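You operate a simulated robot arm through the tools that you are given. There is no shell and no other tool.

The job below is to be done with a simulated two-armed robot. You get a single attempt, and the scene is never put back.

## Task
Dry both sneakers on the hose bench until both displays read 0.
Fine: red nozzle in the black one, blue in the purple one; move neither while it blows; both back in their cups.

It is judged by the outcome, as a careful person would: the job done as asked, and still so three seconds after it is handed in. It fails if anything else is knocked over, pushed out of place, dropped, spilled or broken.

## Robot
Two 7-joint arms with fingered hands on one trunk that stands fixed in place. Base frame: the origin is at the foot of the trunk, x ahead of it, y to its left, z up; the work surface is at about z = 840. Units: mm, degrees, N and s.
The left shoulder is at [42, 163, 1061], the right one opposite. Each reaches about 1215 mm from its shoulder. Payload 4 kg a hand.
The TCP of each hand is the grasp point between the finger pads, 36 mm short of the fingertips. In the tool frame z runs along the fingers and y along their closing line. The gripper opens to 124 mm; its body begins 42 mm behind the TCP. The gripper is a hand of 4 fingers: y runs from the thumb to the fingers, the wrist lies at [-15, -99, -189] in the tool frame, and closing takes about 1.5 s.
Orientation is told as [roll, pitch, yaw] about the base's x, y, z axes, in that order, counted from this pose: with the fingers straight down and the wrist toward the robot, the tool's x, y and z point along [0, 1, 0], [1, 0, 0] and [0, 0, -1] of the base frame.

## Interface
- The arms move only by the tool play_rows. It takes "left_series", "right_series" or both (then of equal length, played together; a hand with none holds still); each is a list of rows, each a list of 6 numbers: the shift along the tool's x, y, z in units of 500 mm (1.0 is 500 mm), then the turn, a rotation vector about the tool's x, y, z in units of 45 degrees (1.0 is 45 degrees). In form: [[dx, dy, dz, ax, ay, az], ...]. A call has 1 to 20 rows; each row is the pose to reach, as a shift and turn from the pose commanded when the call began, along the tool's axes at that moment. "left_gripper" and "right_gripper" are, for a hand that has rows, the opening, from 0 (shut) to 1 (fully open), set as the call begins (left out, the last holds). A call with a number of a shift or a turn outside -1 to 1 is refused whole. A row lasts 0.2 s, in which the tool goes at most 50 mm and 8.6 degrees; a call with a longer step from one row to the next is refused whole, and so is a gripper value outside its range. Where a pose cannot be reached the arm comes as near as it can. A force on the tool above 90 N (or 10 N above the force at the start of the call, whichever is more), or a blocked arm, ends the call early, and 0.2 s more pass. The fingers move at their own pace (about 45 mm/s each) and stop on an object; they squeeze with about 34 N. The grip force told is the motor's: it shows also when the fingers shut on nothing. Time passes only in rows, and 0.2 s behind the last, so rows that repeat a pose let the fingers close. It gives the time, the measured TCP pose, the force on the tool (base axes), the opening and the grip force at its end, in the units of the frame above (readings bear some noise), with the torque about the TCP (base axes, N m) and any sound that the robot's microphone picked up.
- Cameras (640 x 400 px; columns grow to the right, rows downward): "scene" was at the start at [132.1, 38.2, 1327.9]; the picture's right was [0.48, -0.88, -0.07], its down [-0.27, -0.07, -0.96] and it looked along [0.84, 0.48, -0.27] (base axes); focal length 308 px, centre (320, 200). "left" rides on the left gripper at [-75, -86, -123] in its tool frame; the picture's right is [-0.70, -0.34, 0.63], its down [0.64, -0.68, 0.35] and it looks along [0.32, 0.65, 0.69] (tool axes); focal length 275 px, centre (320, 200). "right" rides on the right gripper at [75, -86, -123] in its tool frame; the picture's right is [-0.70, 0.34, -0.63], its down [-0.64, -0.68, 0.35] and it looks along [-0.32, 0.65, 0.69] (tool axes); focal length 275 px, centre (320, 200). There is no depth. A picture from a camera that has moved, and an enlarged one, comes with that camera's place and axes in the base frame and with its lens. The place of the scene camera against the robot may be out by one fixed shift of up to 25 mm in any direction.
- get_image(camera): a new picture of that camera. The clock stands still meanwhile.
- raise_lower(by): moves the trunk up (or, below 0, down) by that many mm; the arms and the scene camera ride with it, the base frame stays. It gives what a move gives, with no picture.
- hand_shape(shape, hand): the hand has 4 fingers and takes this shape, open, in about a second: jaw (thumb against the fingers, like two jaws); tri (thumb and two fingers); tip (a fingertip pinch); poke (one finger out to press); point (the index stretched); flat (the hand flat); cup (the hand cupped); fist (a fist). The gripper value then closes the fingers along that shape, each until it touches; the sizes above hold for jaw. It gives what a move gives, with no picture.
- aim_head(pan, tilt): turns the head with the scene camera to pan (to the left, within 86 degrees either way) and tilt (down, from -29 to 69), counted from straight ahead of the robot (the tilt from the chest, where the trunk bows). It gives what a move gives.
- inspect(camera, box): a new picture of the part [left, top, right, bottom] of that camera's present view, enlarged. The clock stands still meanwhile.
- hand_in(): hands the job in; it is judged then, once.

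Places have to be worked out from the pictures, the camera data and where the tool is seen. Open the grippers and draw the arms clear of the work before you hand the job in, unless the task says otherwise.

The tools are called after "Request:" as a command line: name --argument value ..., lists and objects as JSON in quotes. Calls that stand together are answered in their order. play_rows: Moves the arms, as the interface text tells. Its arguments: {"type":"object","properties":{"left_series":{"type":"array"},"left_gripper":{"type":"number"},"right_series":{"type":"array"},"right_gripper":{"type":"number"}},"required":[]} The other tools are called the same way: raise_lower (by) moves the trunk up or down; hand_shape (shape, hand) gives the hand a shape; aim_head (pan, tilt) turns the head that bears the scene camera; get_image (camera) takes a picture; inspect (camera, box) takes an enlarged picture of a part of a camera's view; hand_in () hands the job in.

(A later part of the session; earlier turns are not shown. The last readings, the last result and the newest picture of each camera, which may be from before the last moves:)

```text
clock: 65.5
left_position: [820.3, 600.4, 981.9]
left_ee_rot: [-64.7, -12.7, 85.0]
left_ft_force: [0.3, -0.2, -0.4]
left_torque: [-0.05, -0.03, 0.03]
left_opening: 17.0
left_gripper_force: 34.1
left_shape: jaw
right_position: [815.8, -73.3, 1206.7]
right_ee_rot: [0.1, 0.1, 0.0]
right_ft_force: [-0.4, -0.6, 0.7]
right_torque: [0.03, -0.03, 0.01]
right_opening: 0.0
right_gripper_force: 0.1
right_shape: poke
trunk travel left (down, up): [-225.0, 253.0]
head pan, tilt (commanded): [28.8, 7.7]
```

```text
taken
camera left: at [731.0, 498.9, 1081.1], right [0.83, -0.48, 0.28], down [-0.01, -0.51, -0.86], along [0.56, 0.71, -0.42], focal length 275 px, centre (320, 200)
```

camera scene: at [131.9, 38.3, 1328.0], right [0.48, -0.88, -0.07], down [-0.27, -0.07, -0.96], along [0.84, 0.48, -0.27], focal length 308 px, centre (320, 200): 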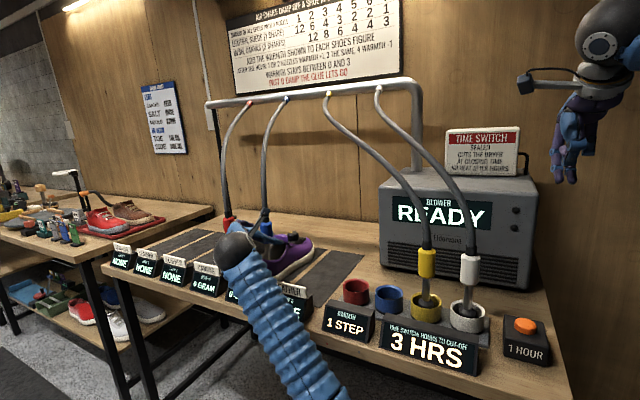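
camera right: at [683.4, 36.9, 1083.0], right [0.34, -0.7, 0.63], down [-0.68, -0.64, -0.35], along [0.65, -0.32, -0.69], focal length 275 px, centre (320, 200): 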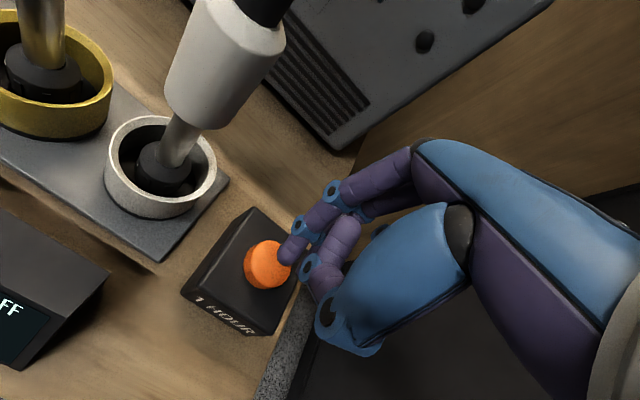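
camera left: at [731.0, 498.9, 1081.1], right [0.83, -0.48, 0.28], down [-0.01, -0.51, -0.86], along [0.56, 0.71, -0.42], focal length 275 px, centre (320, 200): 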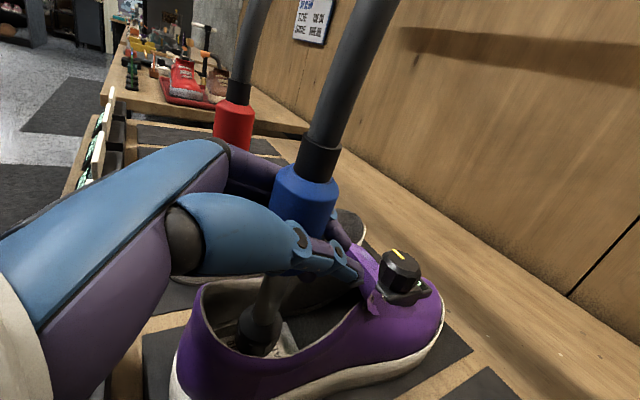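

Gripped the same way as before (opening 17, 34 N). I'll lift it straight up out of the purple shoe by 120 mm.

Request:
play_rows --left_series '[[-0.0176, 0.0044, -0.0083, 0, 0, 0], [-0.0529, 0.0132, -0.025, 0, 0, 0], [-0.0882, 0.022, -0.0417, 0, 0, 0], [-0.1235, 0.0308, -0.0583, 0, 0, 0], [-0.1588, 0.0396, -0.075, 0, 0, 0], [-0.194, 0.0484, -0.0917, 0, 0, 0], [-0.2117, 0.0528, -0.1, 0, 0, 0]]'

Request:
get_image --camera "left"

Request:
get_image --camera "scene"

```text
clock: 67.1
left_position: [819.9, 600.4, 1102.1]
left_ee_rot: [-64.7, -12.7, 85.0]
left_ft_force: [0.5, -0.3, -1.8]
left_torque: [-0.05, -0.03, -0.01]
left_opening: 16.7
left_gripper_force: 34.2
left_shape: jaw
right_position: [814.5, -72.4, 1207.0]
right_ee_rot: [-0.1, 0.1, 0.1]
right_ft_force: [-0.2, 0.6, -0.1]
right_torque: [0.0, 0.01, 0.0]
right_opening: 0.0
right_gripper_force: 0.2
right_shape: poke
trunk travel left (down, up): [-225.0, 253.0]
head pan, tilt (commanded): [28.8, 7.7]
```

```text
taken
camera left: at [731.4, 499.3, 1201.2], right [0.83, -0.48, 0.28], down [-0.01, -0.51, -0.86], along [0.56, 0.71, -0.42], focal length 275 px, centre (320, 200)
```

left: 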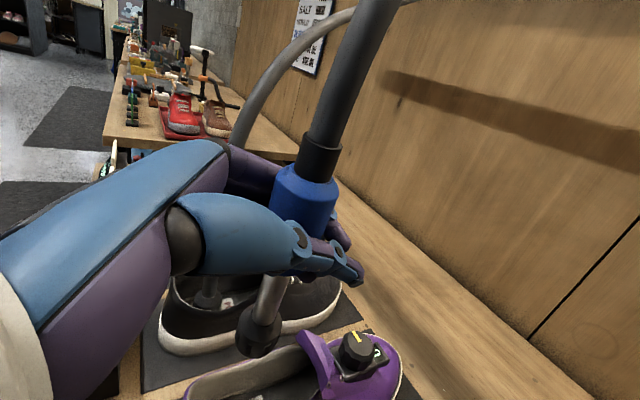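

```text
taken
camera scene: at [132.3, 38.1, 1327.9], right [0.48, -0.88, -0.07], down [-0.27, -0.07, -0.96], along [0.84, 0.48, -0.27], focal length 308 px, centre (320, 200)
```

scene: 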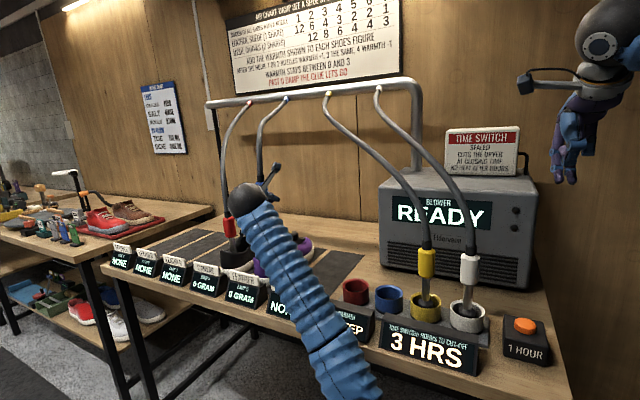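

The blue nozzle hangs upright above the purple shoe. I'll carry it right toward its cup while turning the hand back forward-right, keeping the tip well above everything.

Request:
play_rows --left_series '[[-0.035, -0.04, -0.02, 0.04, -0.01, 0.019], [-0.06, -0.11, -0.035, 0.12, -0.03, 0.057], [-0.075, -0.185, -0.045, 0.22, -0.055, 0.104], [-0.09, -0.26, -0.055, 0.32, -0.08, 0.151], [-0.105, -0.335, -0.065, 0.42, -0.105, 0.198], [-0.12, -0.41, -0.075, 0.52, -0.129, 0.246], [-0.13, -0.485, -0.083, 0.62, -0.154, 0.293], [-0.14, -0.56, -0.09, 0.72, -0.179, 0.34], [-0.15, -0.63, -0.097, 0.82, -0.204, 0.387], [-0.165, -0.69, -0.105, 0.92, -0.229, 0.435], [-0.1758, -0.739, -0.1134, 0.98, -0.244, 0.463]]'

Request:
get_image --camera "left"

Request:
get_image --camera "scene"

```text
clock: 69.5
left_position: [771.3, 218.9, 1120.3]
left_ee_rot: [-64.8, -12.6, 34.8]
left_ft_force: [0.2, -1.0, -2.9]
left_torque: [-0.05, 0.03, -0.01]
left_opening: 16.8
left_gripper_force: 34.4
left_shape: jaw
right_position: [814.5, -72.8, 1207.0]
right_ee_rot: [0.1, 0.1, 0.0]
right_ft_force: [0.2, -0.9, 0.5]
right_torque: [0.0, 0.04, 0.0]
right_opening: 0.0
right_gripper_force: 0.1
right_shape: poke
trunk travel left (down, up): [-225.0, 253.0]
head pan, tilt (commanded): [28.8, 7.7]
```

```text
taken
camera left: at [635.5, 222.2, 1219.4], right [0.16, -0.95, 0.28], down [-0.39, -0.32, -0.86], along [0.91, 0.03, -0.42], focal length 275 px, centre (320, 200)
```

left: 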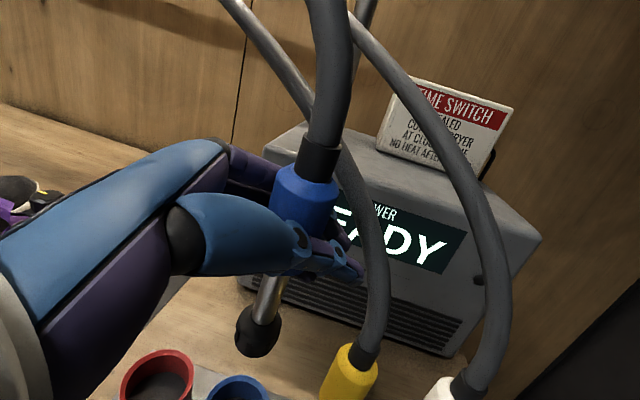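

```text
taken
camera scene: at [132.3, 37.7, 1327.9], right [0.48, -0.88, -0.07], down [-0.27, -0.06, -0.96], along [0.84, 0.48, -0.27], focal length 308 px, centre (320, 200)
```

scene: 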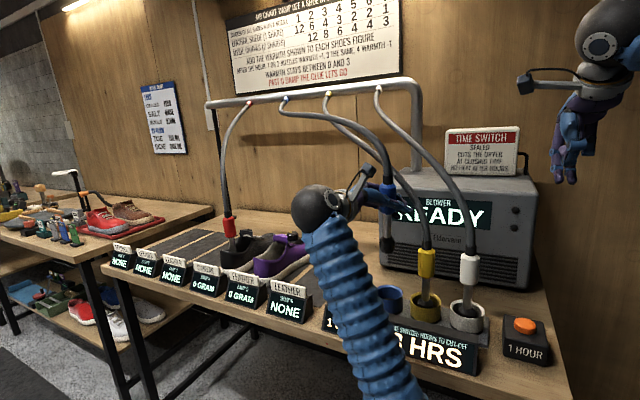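

The blue nozzle hovers near its cup. I'll zoom in both views to line up the tip with the cup.

Request:
inspect --camera "left" --box '[120, 240, 400, 400]'

Request:
inspect --camera "scene" --box '[330, 160, 450, 320]'

```text
2.29 times, centred on (260, 320) of left
camera zoom: at [635.5, 222.2, 1219.4], right [0.16, -0.95, 0.28], down [-0.39, -0.32, -0.86], along [0.91, 0.03, -0.42], focal length 629 px, centre (457, -74)
```

zoom: 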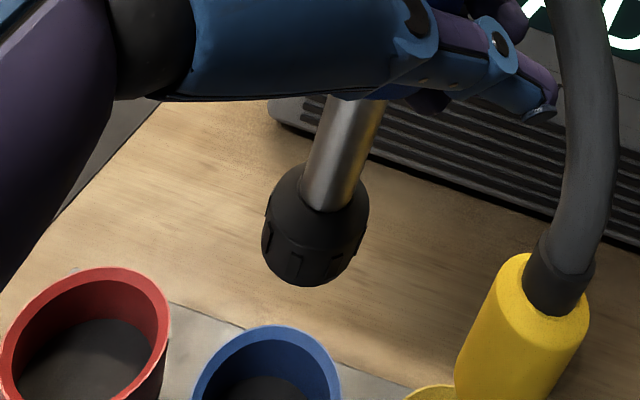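

```text
2.50 times, centred on (390, 240) of scene
camera zoom: at [132.3, 37.7, 1327.9], right [0.48, -0.88, -0.07], down [-0.27, -0.06, -0.96], along [0.84, 0.48, -0.27], focal length 771 px, centre (145, 100)
```

zoom: 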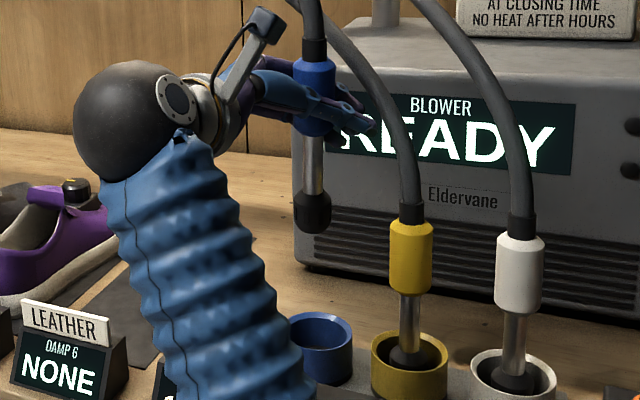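

By my estimate the tip is within about 15 mm of being over the cup. I'll lower 50 mm, still above the rim, and look again for a finer alignment.

Request:
play_rows --left_series '[[0.0294, -0.0073, 0.0139, 0, 0, 0], [0.0589, -0.0145, 0.0277, 0, 0, 0], [0.0883, -0.0218, 0.0416, 0, 0, 0]]'

Request:
inspect --camera "left" --box '[120, 240, 400, 400]'

Request:
inspect --camera "scene" --box '[330, 190, 450, 320]'

```text
clock: 70.3
left_position: [771.9, 221.4, 1071.0]
left_ee_rot: [-64.7, -12.7, 34.9]
left_ft_force: [0.0, 0.3, -2.4]
left_torque: [-0.06, 0.01, -0.01]
left_opening: 16.4
left_gripper_force: 34.0
left_shape: jaw
right_position: [816.5, -73.8, 1206.9]
right_ee_rot: [0.0, 0.1, 0.1]
right_ft_force: [-0.1, -0.4, -0.6]
right_torque: [-0.02, -0.03, 0.02]
right_opening: 0.3
right_gripper_force: 0.1
right_shape: poke
trunk travel left (down, up): [-225.0, 253.0]
head pan, tilt (commanded): [28.8, 7.7]
```

```text
2.29 times, centred on (260, 320) of left
camera zoom: at [636.9, 223.6, 1169.6], right [0.16, -0.95, 0.28], down [-0.39, -0.32, -0.86], along [0.91, 0.03, -0.42], focal length 629 px, centre (457, -74)
```

zoom: 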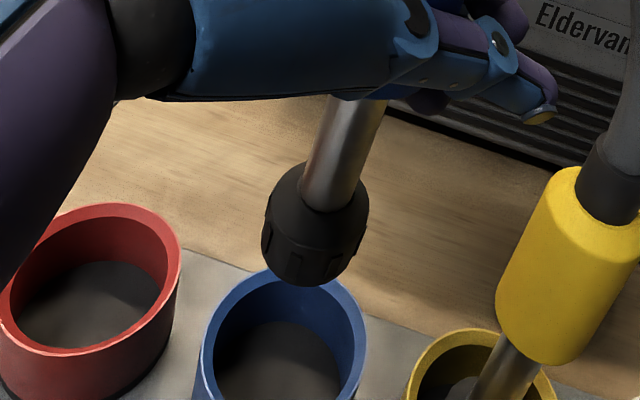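

```text
3.08 times, centred on (390, 255) of scene
camera zoom: at [132.6, 38.1, 1327.8], right [0.48, -0.88, -0.07], down [-0.27, -0.07, -0.96], along [0.84, 0.48, -0.27], focal length 948 px, centre (105, 31)
```

zoom: 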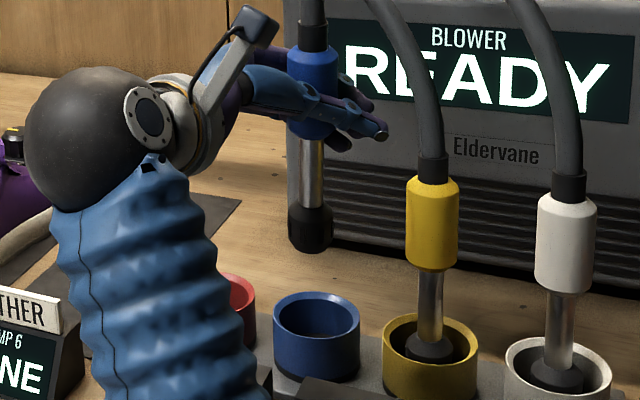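

With the cap's hidden bottom accounted for, both views agree that the tip is over the cup to within about 4 mm. I'll lower 45 mm, to just above the rim, and check once more.

Request:
play_rows --left_series '[[0.0265, -0.0065, 0.0125, 0, 0, 0], [0.053, -0.0131, 0.0249, 0, 0, 0], [0.0706, -0.0174, 0.0332, 0, 0, 0]]'

Request:
inspect --camera "left" --box '[120, 240, 400, 400]'

Request:
inspect --camera "scene" --box '[330, 210, 450, 320]'

```text
clock: 71.1
left_position: [771.6, 220.6, 1030.4]
left_ee_rot: [-64.8, -12.7, 34.9]
left_ft_force: [0.0, 0.1, -2.5]
left_torque: [-0.01, 0.05, 0.0]
left_opening: 16.3
left_gripper_force: 33.8
left_shape: jaw
right_position: [815.4, -73.1, 1206.9]
right_ee_rot: [0.0, 0.1, -0.1]
right_ft_force: [0.3, 0.1, 0.9]
right_torque: [-0.01, 0.0, 0.01]
right_opening: 0.0
right_gripper_force: 0.1
right_shape: poke
trunk travel left (down, up): [-225.0, 253.0]
head pan, tilt (commanded): [28.8, 7.7]
```

```text
2.29 times, centred on (260, 320) of left
camera zoom: at [635.9, 223.0, 1130.2], right [0.16, -0.95, 0.28], down [-0.39, -0.32, -0.86], along [0.91, 0.03, -0.42], focal length 629 px, centre (457, -74)
```

zoom: 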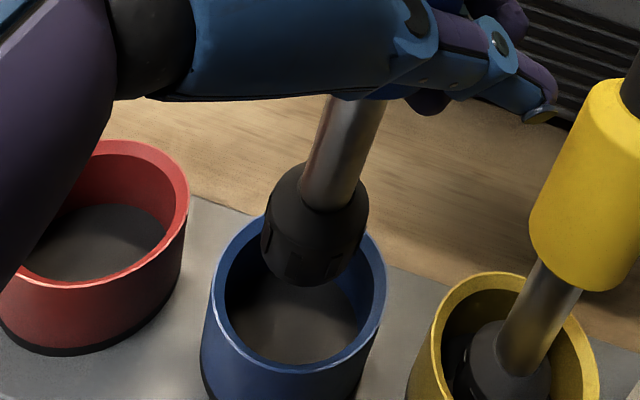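

```text
3.64 times, centred on (390, 265) of scene
camera zoom: at [132.5, 38.1, 1327.9], right [0.48, -0.88, -0.07], down [-0.27, -0.06, -0.96], along [0.84, 0.48, -0.27], focal length 1121 px, centre (66, -36)
```

zoom: 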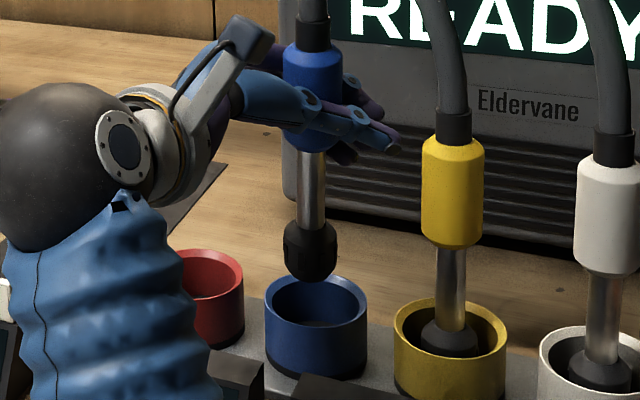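

The tip is just above the rim, about 4 mm too far back. I'll shift 4 mm toward me and lower 30 mm into the cup.

Request:
play_rows --left_series '[[-0.0003, -0.0075, -0.0034, 0, 0, 0], [0.0174, -0.0119, 0.0049, 0, 0, 0], [0.035, -0.0162, 0.0132, 0, 0, 0], [0.0527, -0.0206, 0.0215, 0, 0, 0]]'

Request:
inspect --camera "left" --box '[120, 240, 400, 400]'

Request:
inspect --camera "scene" --box '[330, 210, 450, 320]'

```text
clock: 72.1
left_position: [769.1, 220.5, 1000.9]
left_ee_rot: [-64.7, -12.7, 34.8]
left_ft_force: [-0.8, -0.6, -1.3]
left_torque: [-0.04, 0.05, 0.01]
left_opening: 16.4
left_gripper_force: 34.2
left_shape: jaw
right_position: [815.0, -72.2, 1208.2]
right_ee_rot: [0.0, 0.1, 0.0]
right_ft_force: [-0.2, 0.0, 0.6]
right_torque: [0.04, -0.02, 0.03]
right_opening: 0.1
right_gripper_force: 0.1
right_shape: poke
trunk travel left (down, up): [-225.0, 253.0]
head pan, tilt (commanded): [28.8, 7.7]
```

```text
2.29 times, centred on (260, 320) of left
camera zoom: at [632.3, 222.3, 1099.9], right [0.16, -0.95, 0.28], down [-0.39, -0.32, -0.86], along [0.91, 0.03, -0.42], focal length 629 px, centre (457, -74)
```

zoom: 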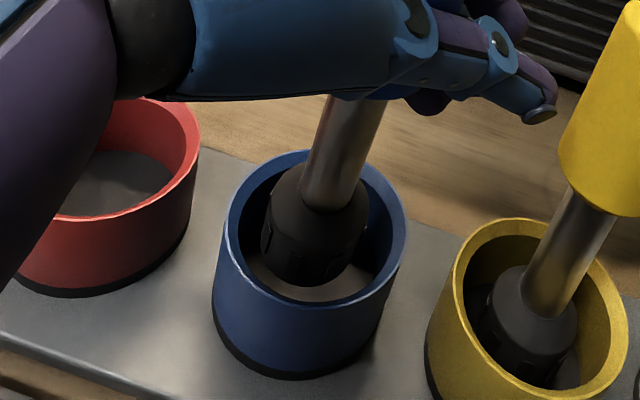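

```text
3.64 times, centred on (390, 265) of scene
camera zoom: at [132.5, 38.1, 1327.9], right [0.48, -0.88, -0.07], down [-0.27, -0.07, -0.96], along [0.84, 0.48, -0.27], focal length 1121 px, centre (66, -36)
```

zoom: 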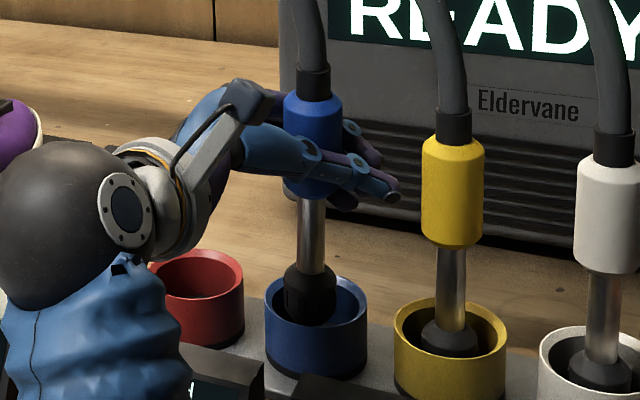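

The tip is centred inside the blue cup. I'll keep lowering in small steps until it rests on the floor of the cup.

Request:
play_rows --left_series '[[0.0088, -0.0022, 0.0042, 0, 0, 0], [0.0177, -0.0044, 0.0083, 0, 0, 0], [0.0265, -0.0065, 0.0125, 0, 0, 0], [0.0265, -0.0065, 0.0125, 0, 0, 0]]'

Request:
play_rows --left_series '[[0.0053, -0.0013, 0.0025, 0, 0, 0], [0.0053, -0.0013, 0.0025, 0, 0, 0]]'

Request:
inspect --camera "left" --box '[120, 240, 400, 400]'

```text
clock: 73.1
left_position: [768.7, 219.1, 986.8]
left_ee_rot: [-64.7, -12.7, 34.9]
left_ft_force: [0.4, 0.4, -1.7]
left_torque: [-0.07, 0.02, 0.01]
left_opening: 16.4
left_gripper_force: 34.2
left_shape: jaw
right_position: [816.0, -73.6, 1207.2]
right_ee_rot: [-0.1, 0.0, 0.0]
right_ft_force: [-0.3, -0.3, 0.9]
right_torque: [-0.05, -0.02, -0.03]
right_opening: 0.1
right_gripper_force: 0.0
right_shape: poke
trunk travel left (down, up): [-225.0, 253.0]
head pan, tilt (commanded): [28.8, 7.7]
```

```text
clock: 73.7
left_position: [767.6, 219.6, 983.0]
left_ee_rot: [-64.8, -12.8, 34.9]
left_ft_force: [0.1, -1.0, -1.9]
left_torque: [-0.04, 0.05, -0.01]
left_opening: 16.6
left_gripper_force: 34.3
left_shape: jaw
right_position: [814.6, -73.5, 1206.4]
right_ee_rot: [-0.1, 0.1, 0.1]
right_ft_force: [0.1, -0.4, 0.8]
right_torque: [0.01, -0.01, -0.02]
right_opening: 0.2
right_gripper_force: 0.0
right_shape: poke
trunk travel left (down, up): [-225.0, 253.0]
head pan, tilt (commanded): [28.8, 7.7]
```

```text
2.29 times, centred on (260, 320) of left
camera zoom: at [631.9, 221.7, 1082.3], right [0.16, -0.95, 0.28], down [-0.39, -0.32, -0.86], along [0.91, 0.03, -0.42], focal length 629 px, centre (457, -74)
```

zoom: 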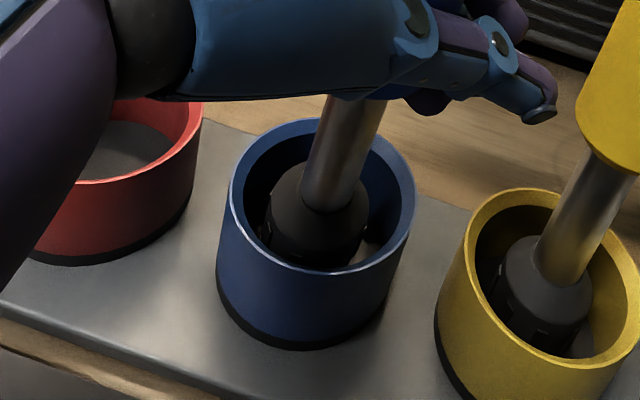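

Still free at z 983. Continuing in 3 mm steps.

Request:
play_rows --left_series '[[0.0053, -0.0013, 0.0025, 0, 0, 0], [0.0053, -0.0013, 0.0025, 0, 0, 0]]'

Request:
play_rows --left_series '[[0.0053, -0.0013, 0.0025, 0, 0, 0], [0.0053, -0.0013, 0.0025, 0, 0, 0]]'

Request:
inspect --camera "left" --box '[120, 240, 400, 400]'

```text
clock: 74.3
left_position: [766.3, 218.6, 980.7]
left_ee_rot: [-64.7, -12.8, 34.9]
left_ft_force: [0.4, 0.5, -2.2]
left_torque: [-0.06, 0.02, 0.0]
left_opening: 16.6
left_gripper_force: 34.7
left_shape: jaw
right_position: [814.9, -72.5, 1206.2]
right_ee_rot: [-0.1, 0.0, 0.0]
right_ft_force: [-0.7, 0.1, -0.4]
right_torque: [0.04, -0.02, -0.05]
right_opening: 0.0
right_gripper_force: 0.1
right_shape: poke
trunk travel left (down, up): [-225.0, 253.0]
head pan, tilt (commanded): [28.8, 7.7]
```

```text
clock: 74.9
left_position: [767.1, 219.6, 978.0]
left_ee_rot: [-64.7, -12.6, 34.8]
left_ft_force: [0.2, 0.6, -2.0]
left_torque: [-0.03, 0.03, 0.01]
left_opening: 16.6
left_gripper_force: 33.7
left_shape: jaw
right_position: [816.1, -71.8, 1205.9]
right_ee_rot: [0.0, 0.1, -0.1]
right_ft_force: [0.5, -1.0, 0.1]
right_torque: [0.01, 0.01, 0.0]
right_opening: 0.0
right_gripper_force: 0.1
right_shape: poke
trunk travel left (down, up): [-225.0, 253.0]
head pan, tilt (commanded): [28.8, 7.7]
```

```text
2.29 times, centred on (260, 320) of left
camera zoom: at [631.6, 221.6, 1076.4], right [0.16, -0.95, 0.28], down [-0.39, -0.32, -0.86], along [0.91, 0.03, -0.42], focal length 629 px, centre (457, -74)
```

zoom: 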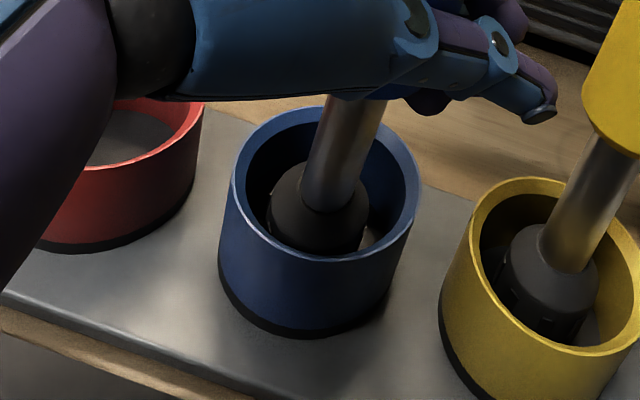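

Still no contact at z 978; two more steps.

Request:
play_rows --left_series '[[0.0053, -0.0013, 0.0025, 0, 0, 0], [0.0053, -0.0013, 0.0025, 0, 0, 0]]'

Request:
play_rows --left_series '[[0.0053, -0.0013, 0.0025, 0, 0, 0], [0.0053, -0.0013, 0.0025, 0, 0, 0]]'

Request:
inspect --camera "left" --box '[120, 240, 400, 400]'

```text
clock: 75.5
left_position: [767.7, 218.1, 974.4]
left_ee_rot: [-64.7, -12.8, 34.9]
left_ft_force: [-0.5, 0.5, -2.4]
left_torque: [-0.04, 0.05, -0.01]
left_opening: 16.7
left_gripper_force: 33.8
left_shape: jaw
right_position: [814.5, -73.3, 1206.7]
right_ee_rot: [0.0, 0.1, 0.0]
right_ft_force: [-0.3, 0.4, -0.2]
right_torque: [0.01, -0.02, 0.01]
right_opening: 0.0
right_gripper_force: 0.0
right_shape: poke
trunk travel left (down, up): [-225.0, 253.0]
head pan, tilt (commanded): [28.8, 7.7]
```

```text
clock: 76.1
left_position: [766.8, 220.6, 973.0]
left_ee_rot: [-64.8, -12.8, 34.9]
left_ft_force: [0.1, 0.2, 3.3]
left_torque: [0.01, -0.09, -0.05]
left_opening: 16.6
left_gripper_force: 33.9
left_shape: jaw
right_position: [815.4, -74.1, 1206.5]
right_ee_rot: [0.0, 0.0, 0.0]
right_ft_force: [-0.3, 0.7, 0.5]
right_torque: [0.02, 0.0, -0.02]
right_opening: 0.0
right_gripper_force: 0.1
right_shape: poke
trunk travel left (down, up): [-225.0, 253.0]
head pan, tilt (commanded): [28.8, 7.7]
```

```text
2.29 times, centred on (260, 320) of left
camera zoom: at [631.5, 222.1, 1071.4], right [0.16, -0.95, 0.28], down [-0.39, -0.32, -0.86], along [0.91, 0.03, -0.42], focal length 629 px, centre (457, -74)
```

zoom: 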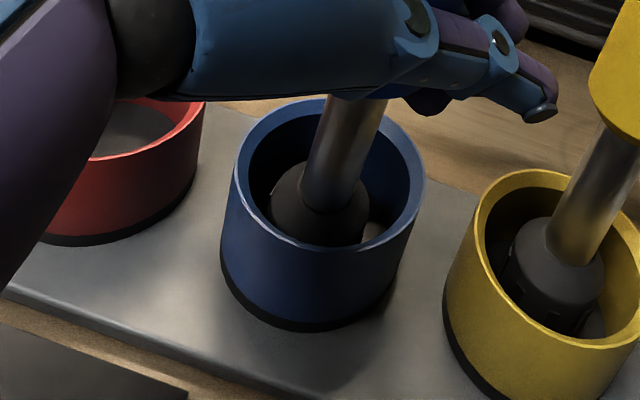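

The tip touches the cup floor (light contact at z 973). I'll open the hand and let the blue nozzle stand.

Request:
play_rows --left_series '[[0, 0, 0, 0, 0, 0], [0, 0, 0, 0, 0, 0], [0, 0, 0, 0, 0, 0], [0, 0, 0, 0, 0, 0], [0, 0, 0, 0, 0, 0], [0, 0, 0, 0, 0, 0], [0, 0, 0, 0, 0, 0]]' --left_gripper 0.78

Request:
get_image --camera "left"

Request:
inspect --camera "scene" --box '[310, 190, 450, 320]'

```text
clock: 77.7
left_position: [768.6, 219.4, 971.3]
left_ee_rot: [-64.8, -12.8, 34.9]
left_ft_force: [-0.2, -0.2, 0.5]
left_torque: [0.02, -0.01, -0.03]
left_opening: 96.8
left_gripper_force: 0.1
left_shape: jaw
right_position: [815.0, -72.7, 1206.6]
right_ee_rot: [-0.1, 0.1, 0.0]
right_ft_force: [-1.0, 0.3, 1.2]
right_torque: [0.0, -0.03, 0.01]
right_opening: 0.0
right_gripper_force: 0.2
right_shape: poke
trunk travel left (down, up): [-225.0, 253.0]
head pan, tilt (commanded): [28.8, 7.7]
```

```text
taken
camera left: at [631.8, 222.3, 1070.6], right [0.16, -0.95, 0.28], down [-0.39, -0.32, -0.86], along [0.91, 0.03, -0.42], focal length 275 px, centre (320, 200)
```

left: 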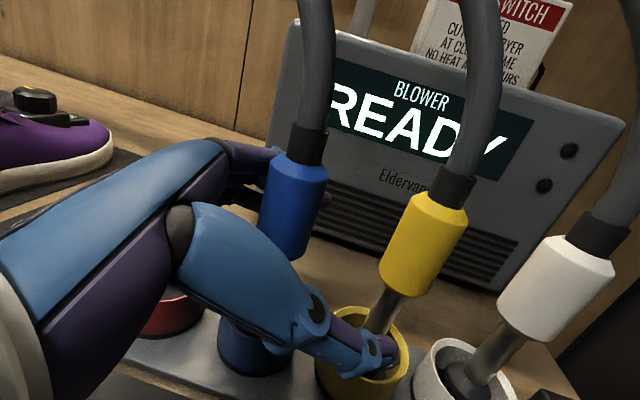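

```text
3.08 times, centred on (380, 255) of scene
camera zoom: at [132.2, 37.9, 1327.9], right [0.48, -0.88, -0.07], down [-0.27, -0.06, -0.96], along [0.84, 0.48, -0.27], focal length 948 px, centre (135, 31)
```

zoom: 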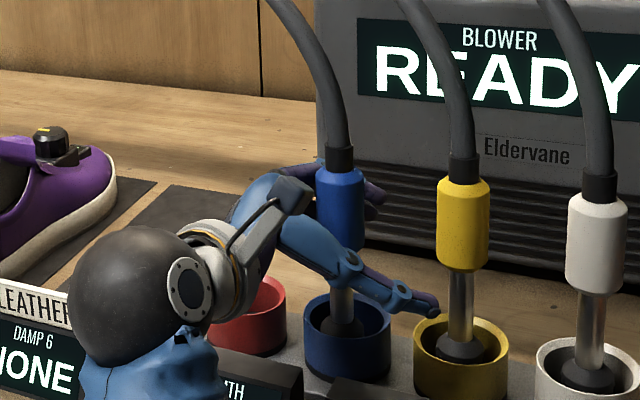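

The blue nozzle stands in its cup. I'll draw the hand straight back out.

Request:
play_rows --left_series '[[0, 0, -0.015, 0, 0, 0], [0, 0, -0.04, 0, 0, 0], [0, 0, -0.08, 0, 0, 0], [0, 0, -0.13, 0, 0, 0], [0, 0, -0.18, 0, 0, 0], [0, 0, -0.24, 0, 0, 0]]' --left_gripper 0.85

Request:
get_image --camera "left"

Request:
get_image --camera "scene"

```text
clock: 79.1
left_position: [694.4, 299.7, 1021.7]
left_ee_rot: [-64.8, -12.7, 34.9]
left_ft_force: [0.1, -0.4, 0.2]
left_torque: [0.01, 0.02, 0.02]
left_opening: 105.3
left_gripper_force: 0.1
left_shape: jaw
right_position: [814.8, -73.2, 1207.3]
right_ee_rot: [-0.1, 0.0, 0.0]
right_ft_force: [0.0, 0.6, 0.9]
right_torque: [-0.01, -0.03, 0.02]
right_opening: 0.0
right_gripper_force: 0.0
right_shape: poke
trunk travel left (down, up): [-225.0, 253.0]
head pan, tilt (commanded): [28.8, 7.7]
```

```text
taken
camera left: at [558.4, 303.1, 1120.3], right [0.16, -0.95, 0.28], down [-0.39, -0.32, -0.86], along [0.91, 0.03, -0.42], focal length 275 px, centre (320, 200)
```

left: 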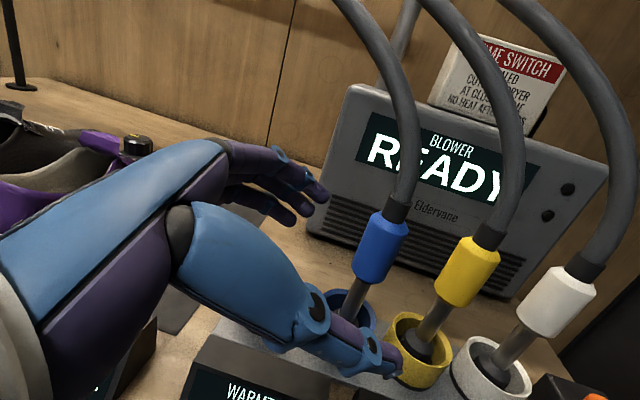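

```text
taken
camera scene: at [131.8, 38.4, 1328.0], right [0.48, -0.88, -0.07], down [-0.27, -0.07, -0.96], along [0.84, 0.48, -0.27], focal length 308 px, centre (320, 200)
```

scene: 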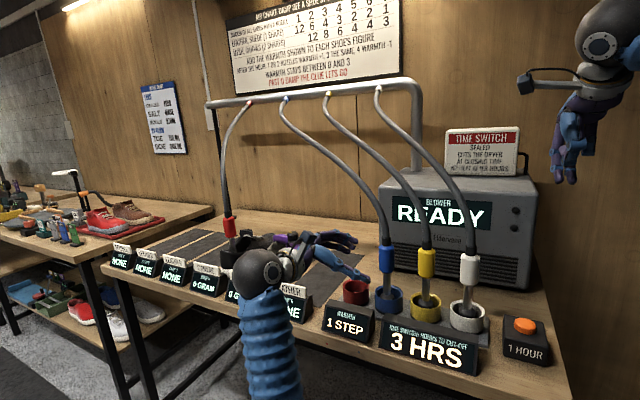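

The blue nozzle is back in its cup and upright. Now for the red one: I'll raise the hand and swing it left in front of the shoes.

Request:
play_rows --left_series '[[-0.03, 0.02, -0.05, -0.05, 0.012, -0.024], [-0.05, 0.05, -0.1, -0.13, 0.032, -0.061], [-0.05, 0.085, -0.15, -0.23, 0.057, -0.108], [-0.04, 0.12, -0.19, -0.34, 0.084, -0.16], [-0.03, 0.16, -0.23, -0.45, 0.112, -0.212], [-0.02, 0.2, -0.27, -0.56, 0.139, -0.263], [-0.01, 0.24, -0.31, -0.67, 0.166, -0.315], [0.0066, 0.2824, -0.3474, -0.785, 0.195, -0.369]]' --left_gripper 0.7

Request:
get_image --camera "scene"

```text
clock: 80.9
left_position: [705.6, 502.4, 1122.2]
left_ee_rot: [-64.7, -12.8, 74.9]
left_ft_force: [-0.6, 0.0, -0.2]
left_torque: [0.04, 0.0, -0.01]
left_opening: 87.0
left_gripper_force: 0.0
left_shape: jaw
right_position: [815.4, -72.4, 1206.8]
right_ee_rot: [0.0, 0.1, -0.1]
right_ft_force: [0.1, -0.1, -0.2]
right_torque: [-0.01, 0.01, -0.01]
right_opening: 0.0
right_gripper_force: 0.0
right_shape: poke
trunk travel left (down, up): [-225.0, 253.0]
head pan, tilt (commanded): [28.8, 7.7]
```

```text
taken
camera scene: at [132.3, 38.0, 1327.9], right [0.48, -0.88, -0.07], down [-0.27, -0.06, -0.96], along [0.84, 0.48, -0.27], focal length 308 px, centre (320, 200)
```

scene: 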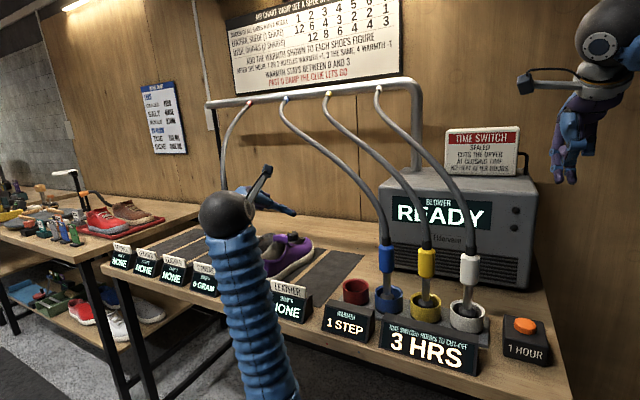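

I'll finish the swing to the approach point in front of the red nozzle, levelling the hand to the orientation I released it with.

Request:
play_rows --left_series '[[0.0336, 0.0754, -0.0053, -0.0482, 0.013, -0.0685], [0.0671, 0.1508, -0.0107, -0.0964, 0.0259, -0.137], [0.1007, 0.2262, -0.016, -0.1447, 0.0389, -0.2055], [0.1343, 0.3016, -0.0213, -0.1929, 0.0518, -0.274], [0.1678, 0.377, -0.0267, -0.2411, 0.0648, -0.3425], [0.2014, 0.4524, -0.032, -0.2893, 0.0777, -0.411]]'

Request:
get_image --camera "left"

Request:
get_image --camera "scene"

```text
clock: 82.3
left_position: [711.6, 748.2, 1090.7]
left_ee_rot: [-63.7, -1.6, 94.9]
left_ft_force: [-0.2, 1.4, 0.2]
left_torque: [-0.01, 0.0, -0.05]
left_opening: 86.6
left_gripper_force: 0.0
left_shape: jaw
right_position: [815.7, -72.8, 1206.7]
right_ee_rot: [0.0, 0.1, 0.0]
right_ft_force: [-1.0, -0.5, 0.3]
right_torque: [-0.03, 0.04, 0.0]
right_opening: 0.0
right_gripper_force: 0.1
right_shape: poke
trunk travel left (down, up): [-225.0, 253.0]
head pan, tilt (commanded): [28.8, 7.7]
```

```text
taken
camera left: at [641.9, 654.0, 1209.4], right [0.9, -0.27, 0.33], down [0.08, -0.66, -0.75], along [0.42, 0.7, -0.57], focal length 275 px, centre (320, 200)
```

left: 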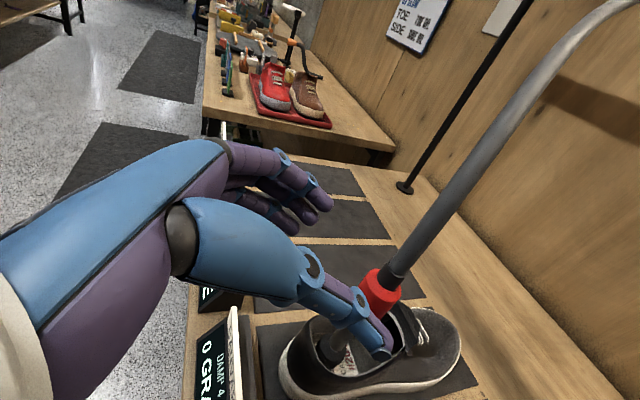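

```text
taken
camera scene: at [132.2, 38.5, 1327.9], right [0.48, -0.88, -0.07], down [-0.27, -0.07, -0.96], along [0.84, 0.48, -0.27], focal length 308 px, centre (320, 200)
```

scene: 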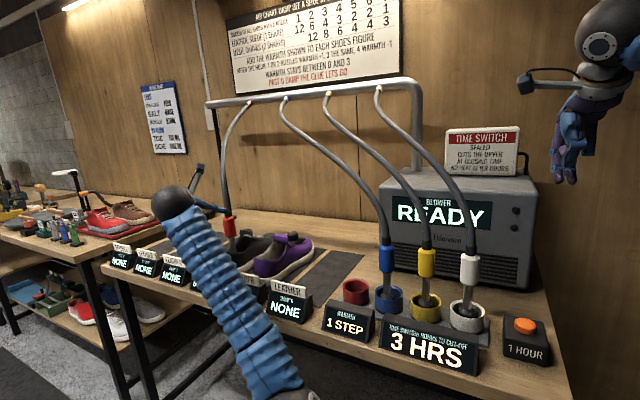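

I'll drop to the approach height and advance halfway toward the red collar, then check.

Request:
play_rows --left_series '[[0.0475, -0.0016, 0.0235, 0, 0, 0], [0.095, -0.0031, 0.047, 0, 0, 0], [0.095, -0.0031, 0.107, 0, 0, 0], [0.095, -0.0031, 0.157, 0, 0, 0]]' --left_gripper 0.75

Request:
get_image --camera "left"

Request:
inspect --camera "scene" --box '[150, 170, 330, 310]'

```text
clock: 83.3
left_position: [762.4, 753.9, 1015.0]
left_ee_rot: [-63.8, -1.7, 94.8]
left_ft_force: [0.3, -1.0, 0.4]
left_torque: [0.0, 0.05, 0.02]
left_opening: 93.0
left_gripper_force: 0.2
left_shape: jaw
right_position: [815.9, -73.8, 1207.2]
right_ee_rot: [-0.1, 0.1, 0.1]
right_ft_force: [-1.4, 0.4, -0.4]
right_torque: [0.04, -0.02, 0.01]
right_opening: 0.0
right_gripper_force: 0.0
right_shape: poke
trunk travel left (down, up): [-225.0, 253.0]
head pan, tilt (commanded): [28.8, 7.7]
```

```text
taken
camera left: at [692.9, 658.2, 1134.5], right [0.9, -0.27, 0.33], down [0.08, -0.66, -0.75], along [0.42, 0.7, -0.57], focal length 275 px, centre (320, 200)
```

left: 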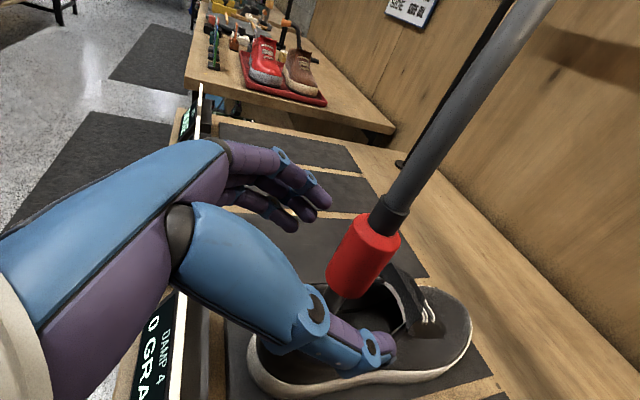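

```text
2.86 times, centred on (240, 240) of scene
camera zoom: at [132.3, 38.1, 1327.9], right [0.48, -0.88, -0.07], down [-0.27, -0.07, -0.96], along [0.84, 0.48, -0.27], focal length 881 px, centre (549, 86)
```

zoom: 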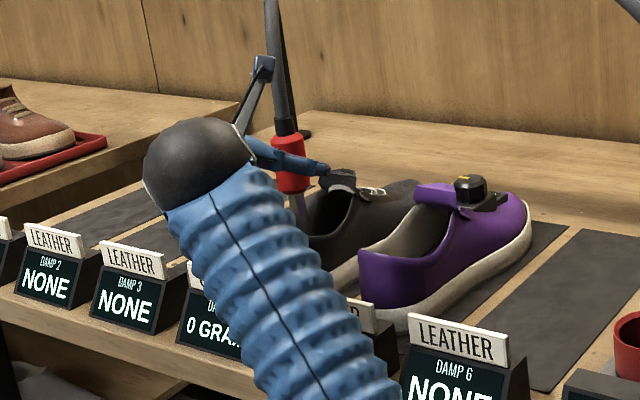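

Aligned as before. I'll advance the remaining 65 mm to where I released it, then close.

Request:
play_rows --left_series '[[0, 0, 0.03, 0, 0, 0], [0, 0, 0.06, 0, 0, 0], [0, 0, 0.09, 0, 0, 0], [0, 0, 0.115, 0, 0, 0], [0, 0, 0.13, 0, 0, 0]]'

Request:
get_image --camera "left"

```text
clock: 84.5
left_position: [819.1, 758.1, 984.8]
left_ee_rot: [-63.9, -1.8, 94.9]
left_ft_force: [0.2, -0.6, 0.8]
left_torque: [0.03, -0.02, 0.02]
left_opening: 92.9
left_gripper_force: 0.1
left_shape: jaw
right_position: [815.3, -72.7, 1207.3]
right_ee_rot: [-0.1, 0.0, 0.0]
right_ft_force: [0.0, -0.4, -0.1]
right_torque: [0.03, -0.03, 0.0]
right_opening: 0.0
right_gripper_force: 0.0
right_shape: poke
trunk travel left (down, up): [-225.0, 253.0]
head pan, tilt (commanded): [28.8, 7.7]
```

```text
taken
camera left: at [749.5, 663.4, 1104.4], right [0.9, -0.27, 0.33], down [0.08, -0.66, -0.75], along [0.42, 0.7, -0.57], focal length 275 px, centre (320, 200)
```

left: 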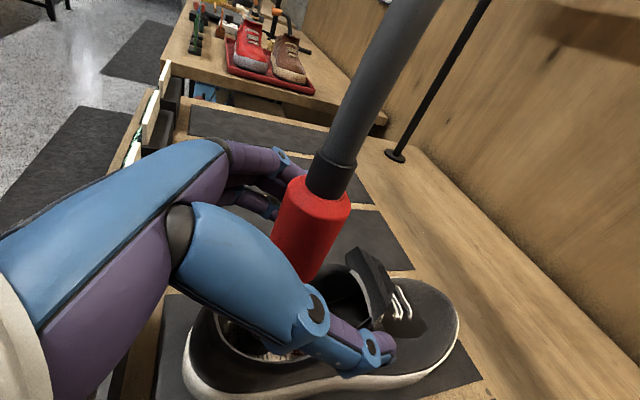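

The red collar sits exactly as it did at release, with no contact force. I'll close the hand on it.

Request:
play_rows --left_series '[[0, 0, 0, 0, 0, 0], [0, 0, 0, 0, 0, 0], [0, 0, 0, 0, 0, 0], [0, 0, 0, 0, 0, 0], [0, 0, 0, 0, 0, 0], [0, 0, 0, 0, 0, 0], [0, 0, 0, 0, 0, 0], [0, 0, 0, 0, 0, 0], [0, 0, 0, 0, 0, 0]]' --left_gripper 0

Request:
get_image --camera "left"

```text
clock: 86.5
left_position: [818.4, 757.6, 983.7]
left_ee_rot: [-63.8, -1.7, 94.8]
left_ft_force: [0.7, 0.4, -0.5]
left_torque: [0.01, -0.03, -0.04]
left_opening: 17.4
left_gripper_force: 33.9
left_shape: jaw
right_position: [815.1, -73.6, 1206.5]
right_ee_rot: [0.0, 0.1, 0.0]
right_ft_force: [0.2, -0.6, 0.2]
right_torque: [-0.02, 0.03, 0.0]
right_opening: 0.0
right_gripper_force: 0.0
right_shape: poke
trunk travel left (down, up): [-225.0, 253.0]
head pan, tilt (commanded): [28.8, 7.7]
```

```text
taken
camera left: at [749.4, 663.4, 1104.4], right [0.9, -0.27, 0.33], down [0.08, -0.66, -0.75], along [0.42, 0.7, -0.57], focal length 275 px, centre (320, 200)
```

left: 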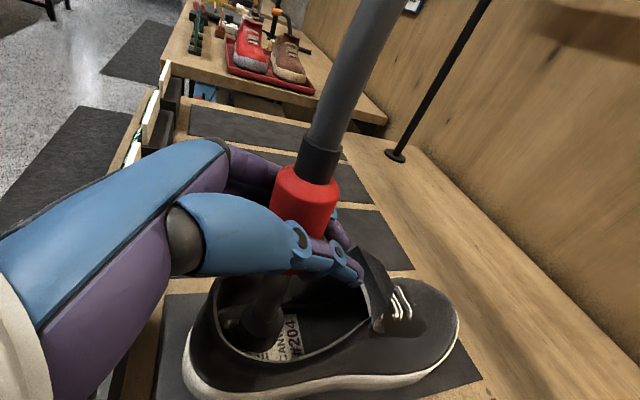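

The grip is firm, with the nozzle leaning a little in the hand like the blue one did. I'll lift it straight up out of the black shoe by 120 mm.

Request:
play_rows --left_series '[[-0.0179, 0.0006, -0.0089, 0, 0, 0], [-0.0538, 0.0018, -0.0266, 0, 0, 0], [-0.0896, 0.003, -0.0443, 0, 0, 0], [-0.1255, 0.0041, -0.062, 0, 0, 0], [-0.1613, 0.0053, -0.0797, 0, 0, 0], [-0.1972, 0.0065, -0.0974, 0, 0, 0], [-0.2151, 0.0071, -0.1063, 0, 0, 0]]'

Request:
get_image --camera "left"

Request:
get_image --camera "scene"

```text
clock: 88.1
left_position: [819.5, 758.6, 1103.0]
left_ee_rot: [-63.9, -1.7, 94.8]
left_ft_force: [0.1, -1.0, -2.2]
left_torque: [-0.07, -0.01, 0.01]
left_opening: 17.0
left_gripper_force: 34.4
left_shape: jaw
right_position: [815.0, -74.3, 1207.4]
right_ee_rot: [0.0, 0.1, 0.0]
right_ft_force: [-0.8, 1.4, 1.0]
right_torque: [0.01, 0.01, 0.04]
right_opening: 0.0
right_gripper_force: 0.2
right_shape: poke
trunk travel left (down, up): [-225.0, 253.0]
head pan, tilt (commanded): [28.8, 7.7]
```

```text
taken
camera left: at [750.3, 664.1, 1223.2], right [0.9, -0.27, 0.33], down [0.08, -0.66, -0.75], along [0.42, 0.7, -0.57], focal length 275 px, centre (320, 200)
```

left: 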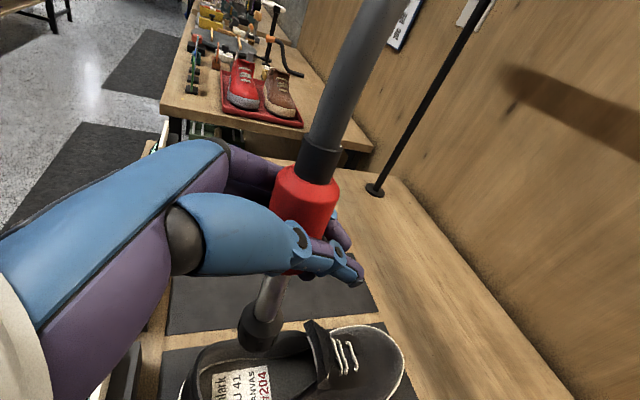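

```text
taken
camera scene: at [132.4, 38.2, 1327.9], right [0.48, -0.88, -0.07], down [-0.27, -0.07, -0.96], along [0.84, 0.48, -0.27], focal length 308 px, centre (320, 200)
```

scene: 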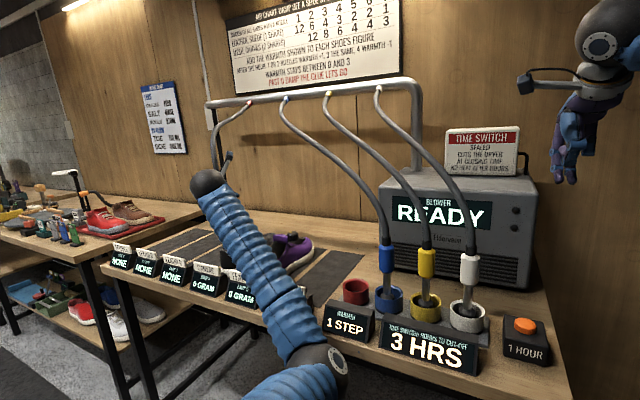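

The red nozzle is clear of the black shoe. I'll carry it right toward its cup in two moves, turning the hand forward-right.

Request:
play_rows --left_series '[[-0.0358, -0.02, -0.018, 0, 0, 0], [-0.05, -0.08, -0.035, 0.08, -0.0026, 0.039], [-0.048, -0.15, -0.05, 0.18, -0.006, 0.089], [-0.044, -0.22, -0.065, 0.28, -0.0093, 0.138], [-0.038, -0.29, -0.078, 0.39, -0.0129, 0.193], [-0.032, -0.36, -0.09, 0.5, -0.0166, 0.247], [-0.026, -0.43, -0.105, 0.61, -0.0202, 0.301], [-0.02, -0.48, -0.115, 0.71, -0.0235, 0.351], [-0.0168, -0.5086, -0.1222, 0.7965, -0.0264, 0.3937]]'

Request:
get_image --camera "left"

Request:
get_image --camera "scene"

```text
clock: 90.1
left_position: [791.8, 497.8, 1130.9]
left_ee_rot: [-63.9, -1.8, 54.8]
left_ft_force: [0.1, 0.7, -2.1]
left_torque: [-0.06, 0.01, -0.01]
left_opening: 17.0
left_gripper_force: 33.2
left_shape: jaw
right_position: [815.9, -73.6, 1206.4]
right_ee_rot: [-0.1, 0.2, 0.0]
right_ft_force: [0.0, -0.9, 0.1]
right_torque: [0.02, 0.0, 0.0]
right_opening: 0.0
right_gripper_force: 0.0
right_shape: poke
trunk travel left (down, up): [-225.0, 253.0]
head pan, tilt (commanded): [28.8, 7.7]
```

```text
taken
camera left: at [676.1, 470.6, 1250.0], right [0.52, -0.79, 0.33], down [-0.36, -0.55, -0.75], along [0.78, 0.27, -0.57], focal length 275 px, centre (320, 200)
```

left: 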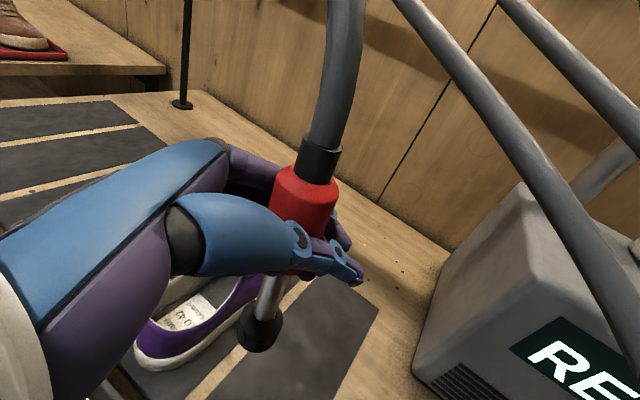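

```text
taken
camera scene: at [132.3, 38.2, 1327.9], right [0.48, -0.88, -0.07], down [-0.27, -0.07, -0.96], along [0.84, 0.48, -0.27], focal length 308 px, centre (320, 200)
```

scene: 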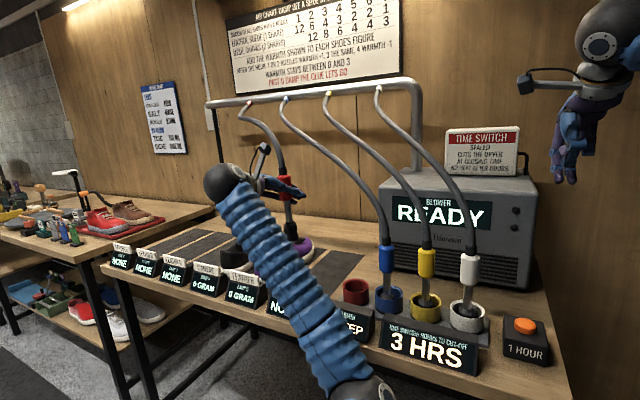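

The blue hose leans left above its nozzle, so coming in high could brush it. I'll first tilt the nozzle upright and descend left of the red cup, then slide right at low height.

Request:
play_rows --left_series '[[0.0154, -0.0342, 0.0305, -0.0615, 0.0022, 0.024], [0.0309, -0.0685, 0.061, -0.123, 0.0044, 0.048], [0.0463, -0.1027, 0.0914, -0.1845, 0.0066, 0.0719], [0.0618, -0.137, 0.1219, -0.246, 0.0088, 0.0959], [0.0772, -0.1712, 0.1524, -0.3075, 0.011, 0.1199]]'

Request:
get_image --camera "left"

Request:
get_image --camera "scene"

```text
clock: 91.3
left_position: [781.8, 400.5, 1061.1]
left_ee_rot: [-64.6, -12.9, 65.2]
left_ft_force: [0.3, 0.2, -0.9]
left_torque: [-0.04, 0.0, 0.02]
left_opening: 17.4
left_gripper_force: 34.0
left_shape: jaw
right_position: [815.7, -73.7, 1206.4]
right_ee_rot: [0.0, 0.2, 0.0]
right_ft_force: [-0.6, 0.4, -0.2]
right_torque: [-0.04, 0.0, 0.0]
right_opening: 0.2
right_gripper_force: 0.0
right_shape: poke
trunk travel left (down, up): [-225.0, 253.0]
head pan, tilt (commanded): [28.8, 7.7]
```

```text
taken
camera left: at [663.2, 335.5, 1159.3], right [0.62, -0.74, 0.27], down [-0.18, -0.47, -0.86], along [0.77, 0.48, -0.42], focal length 275 px, centre (320, 200)
```

left: 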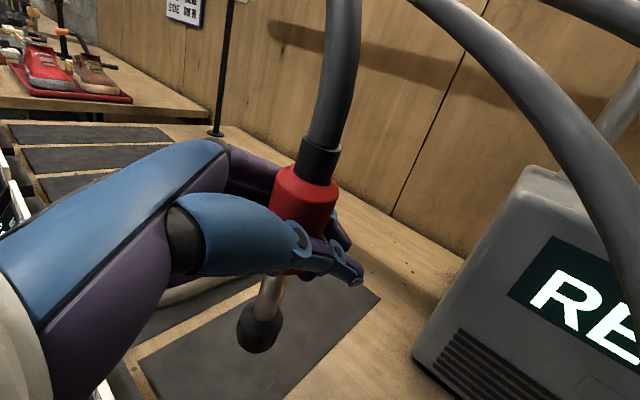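

```text
taken
camera scene: at [132.4, 37.6, 1327.9], right [0.48, -0.88, -0.07], down [-0.27, -0.06, -0.96], along [0.84, 0.48, -0.27], focal length 308 px, centre (320, 200)
```

scene: 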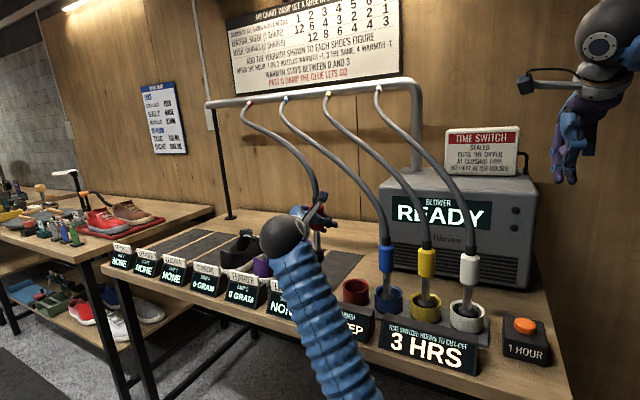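

The red nozzle hangs upright to the left of its cup. I'll zoom in to measure tip and cup.

Request:
inspect --camera "scene" --box '[290, 180, 410, 320]'

Request:
inspect --camera "left" --box '[180, 240, 420, 400]'

```text
2.86 times, centred on (350, 250) of scene
camera zoom: at [132.4, 37.6, 1327.9], right [0.48, -0.88, -0.07], down [-0.27, -0.06, -0.96], along [0.84, 0.48, -0.27], focal length 881 px, centre (234, 57)
```

zoom: 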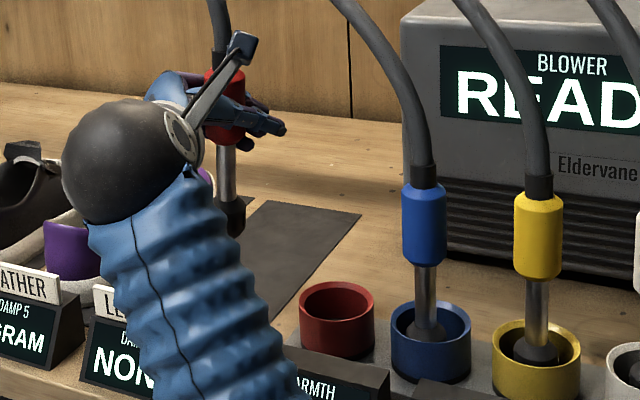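

```text
2.50 times, centred on (300, 320) of left
camera zoom: at [663.2, 335.5, 1159.3], right [0.62, -0.74, 0.27], down [-0.18, -0.47, -0.86], along [0.77, 0.48, -0.42], focal length 688 px, centre (370, -100)
```

zoom: 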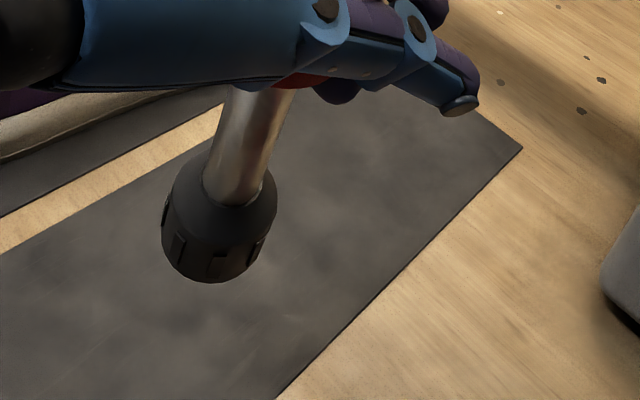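

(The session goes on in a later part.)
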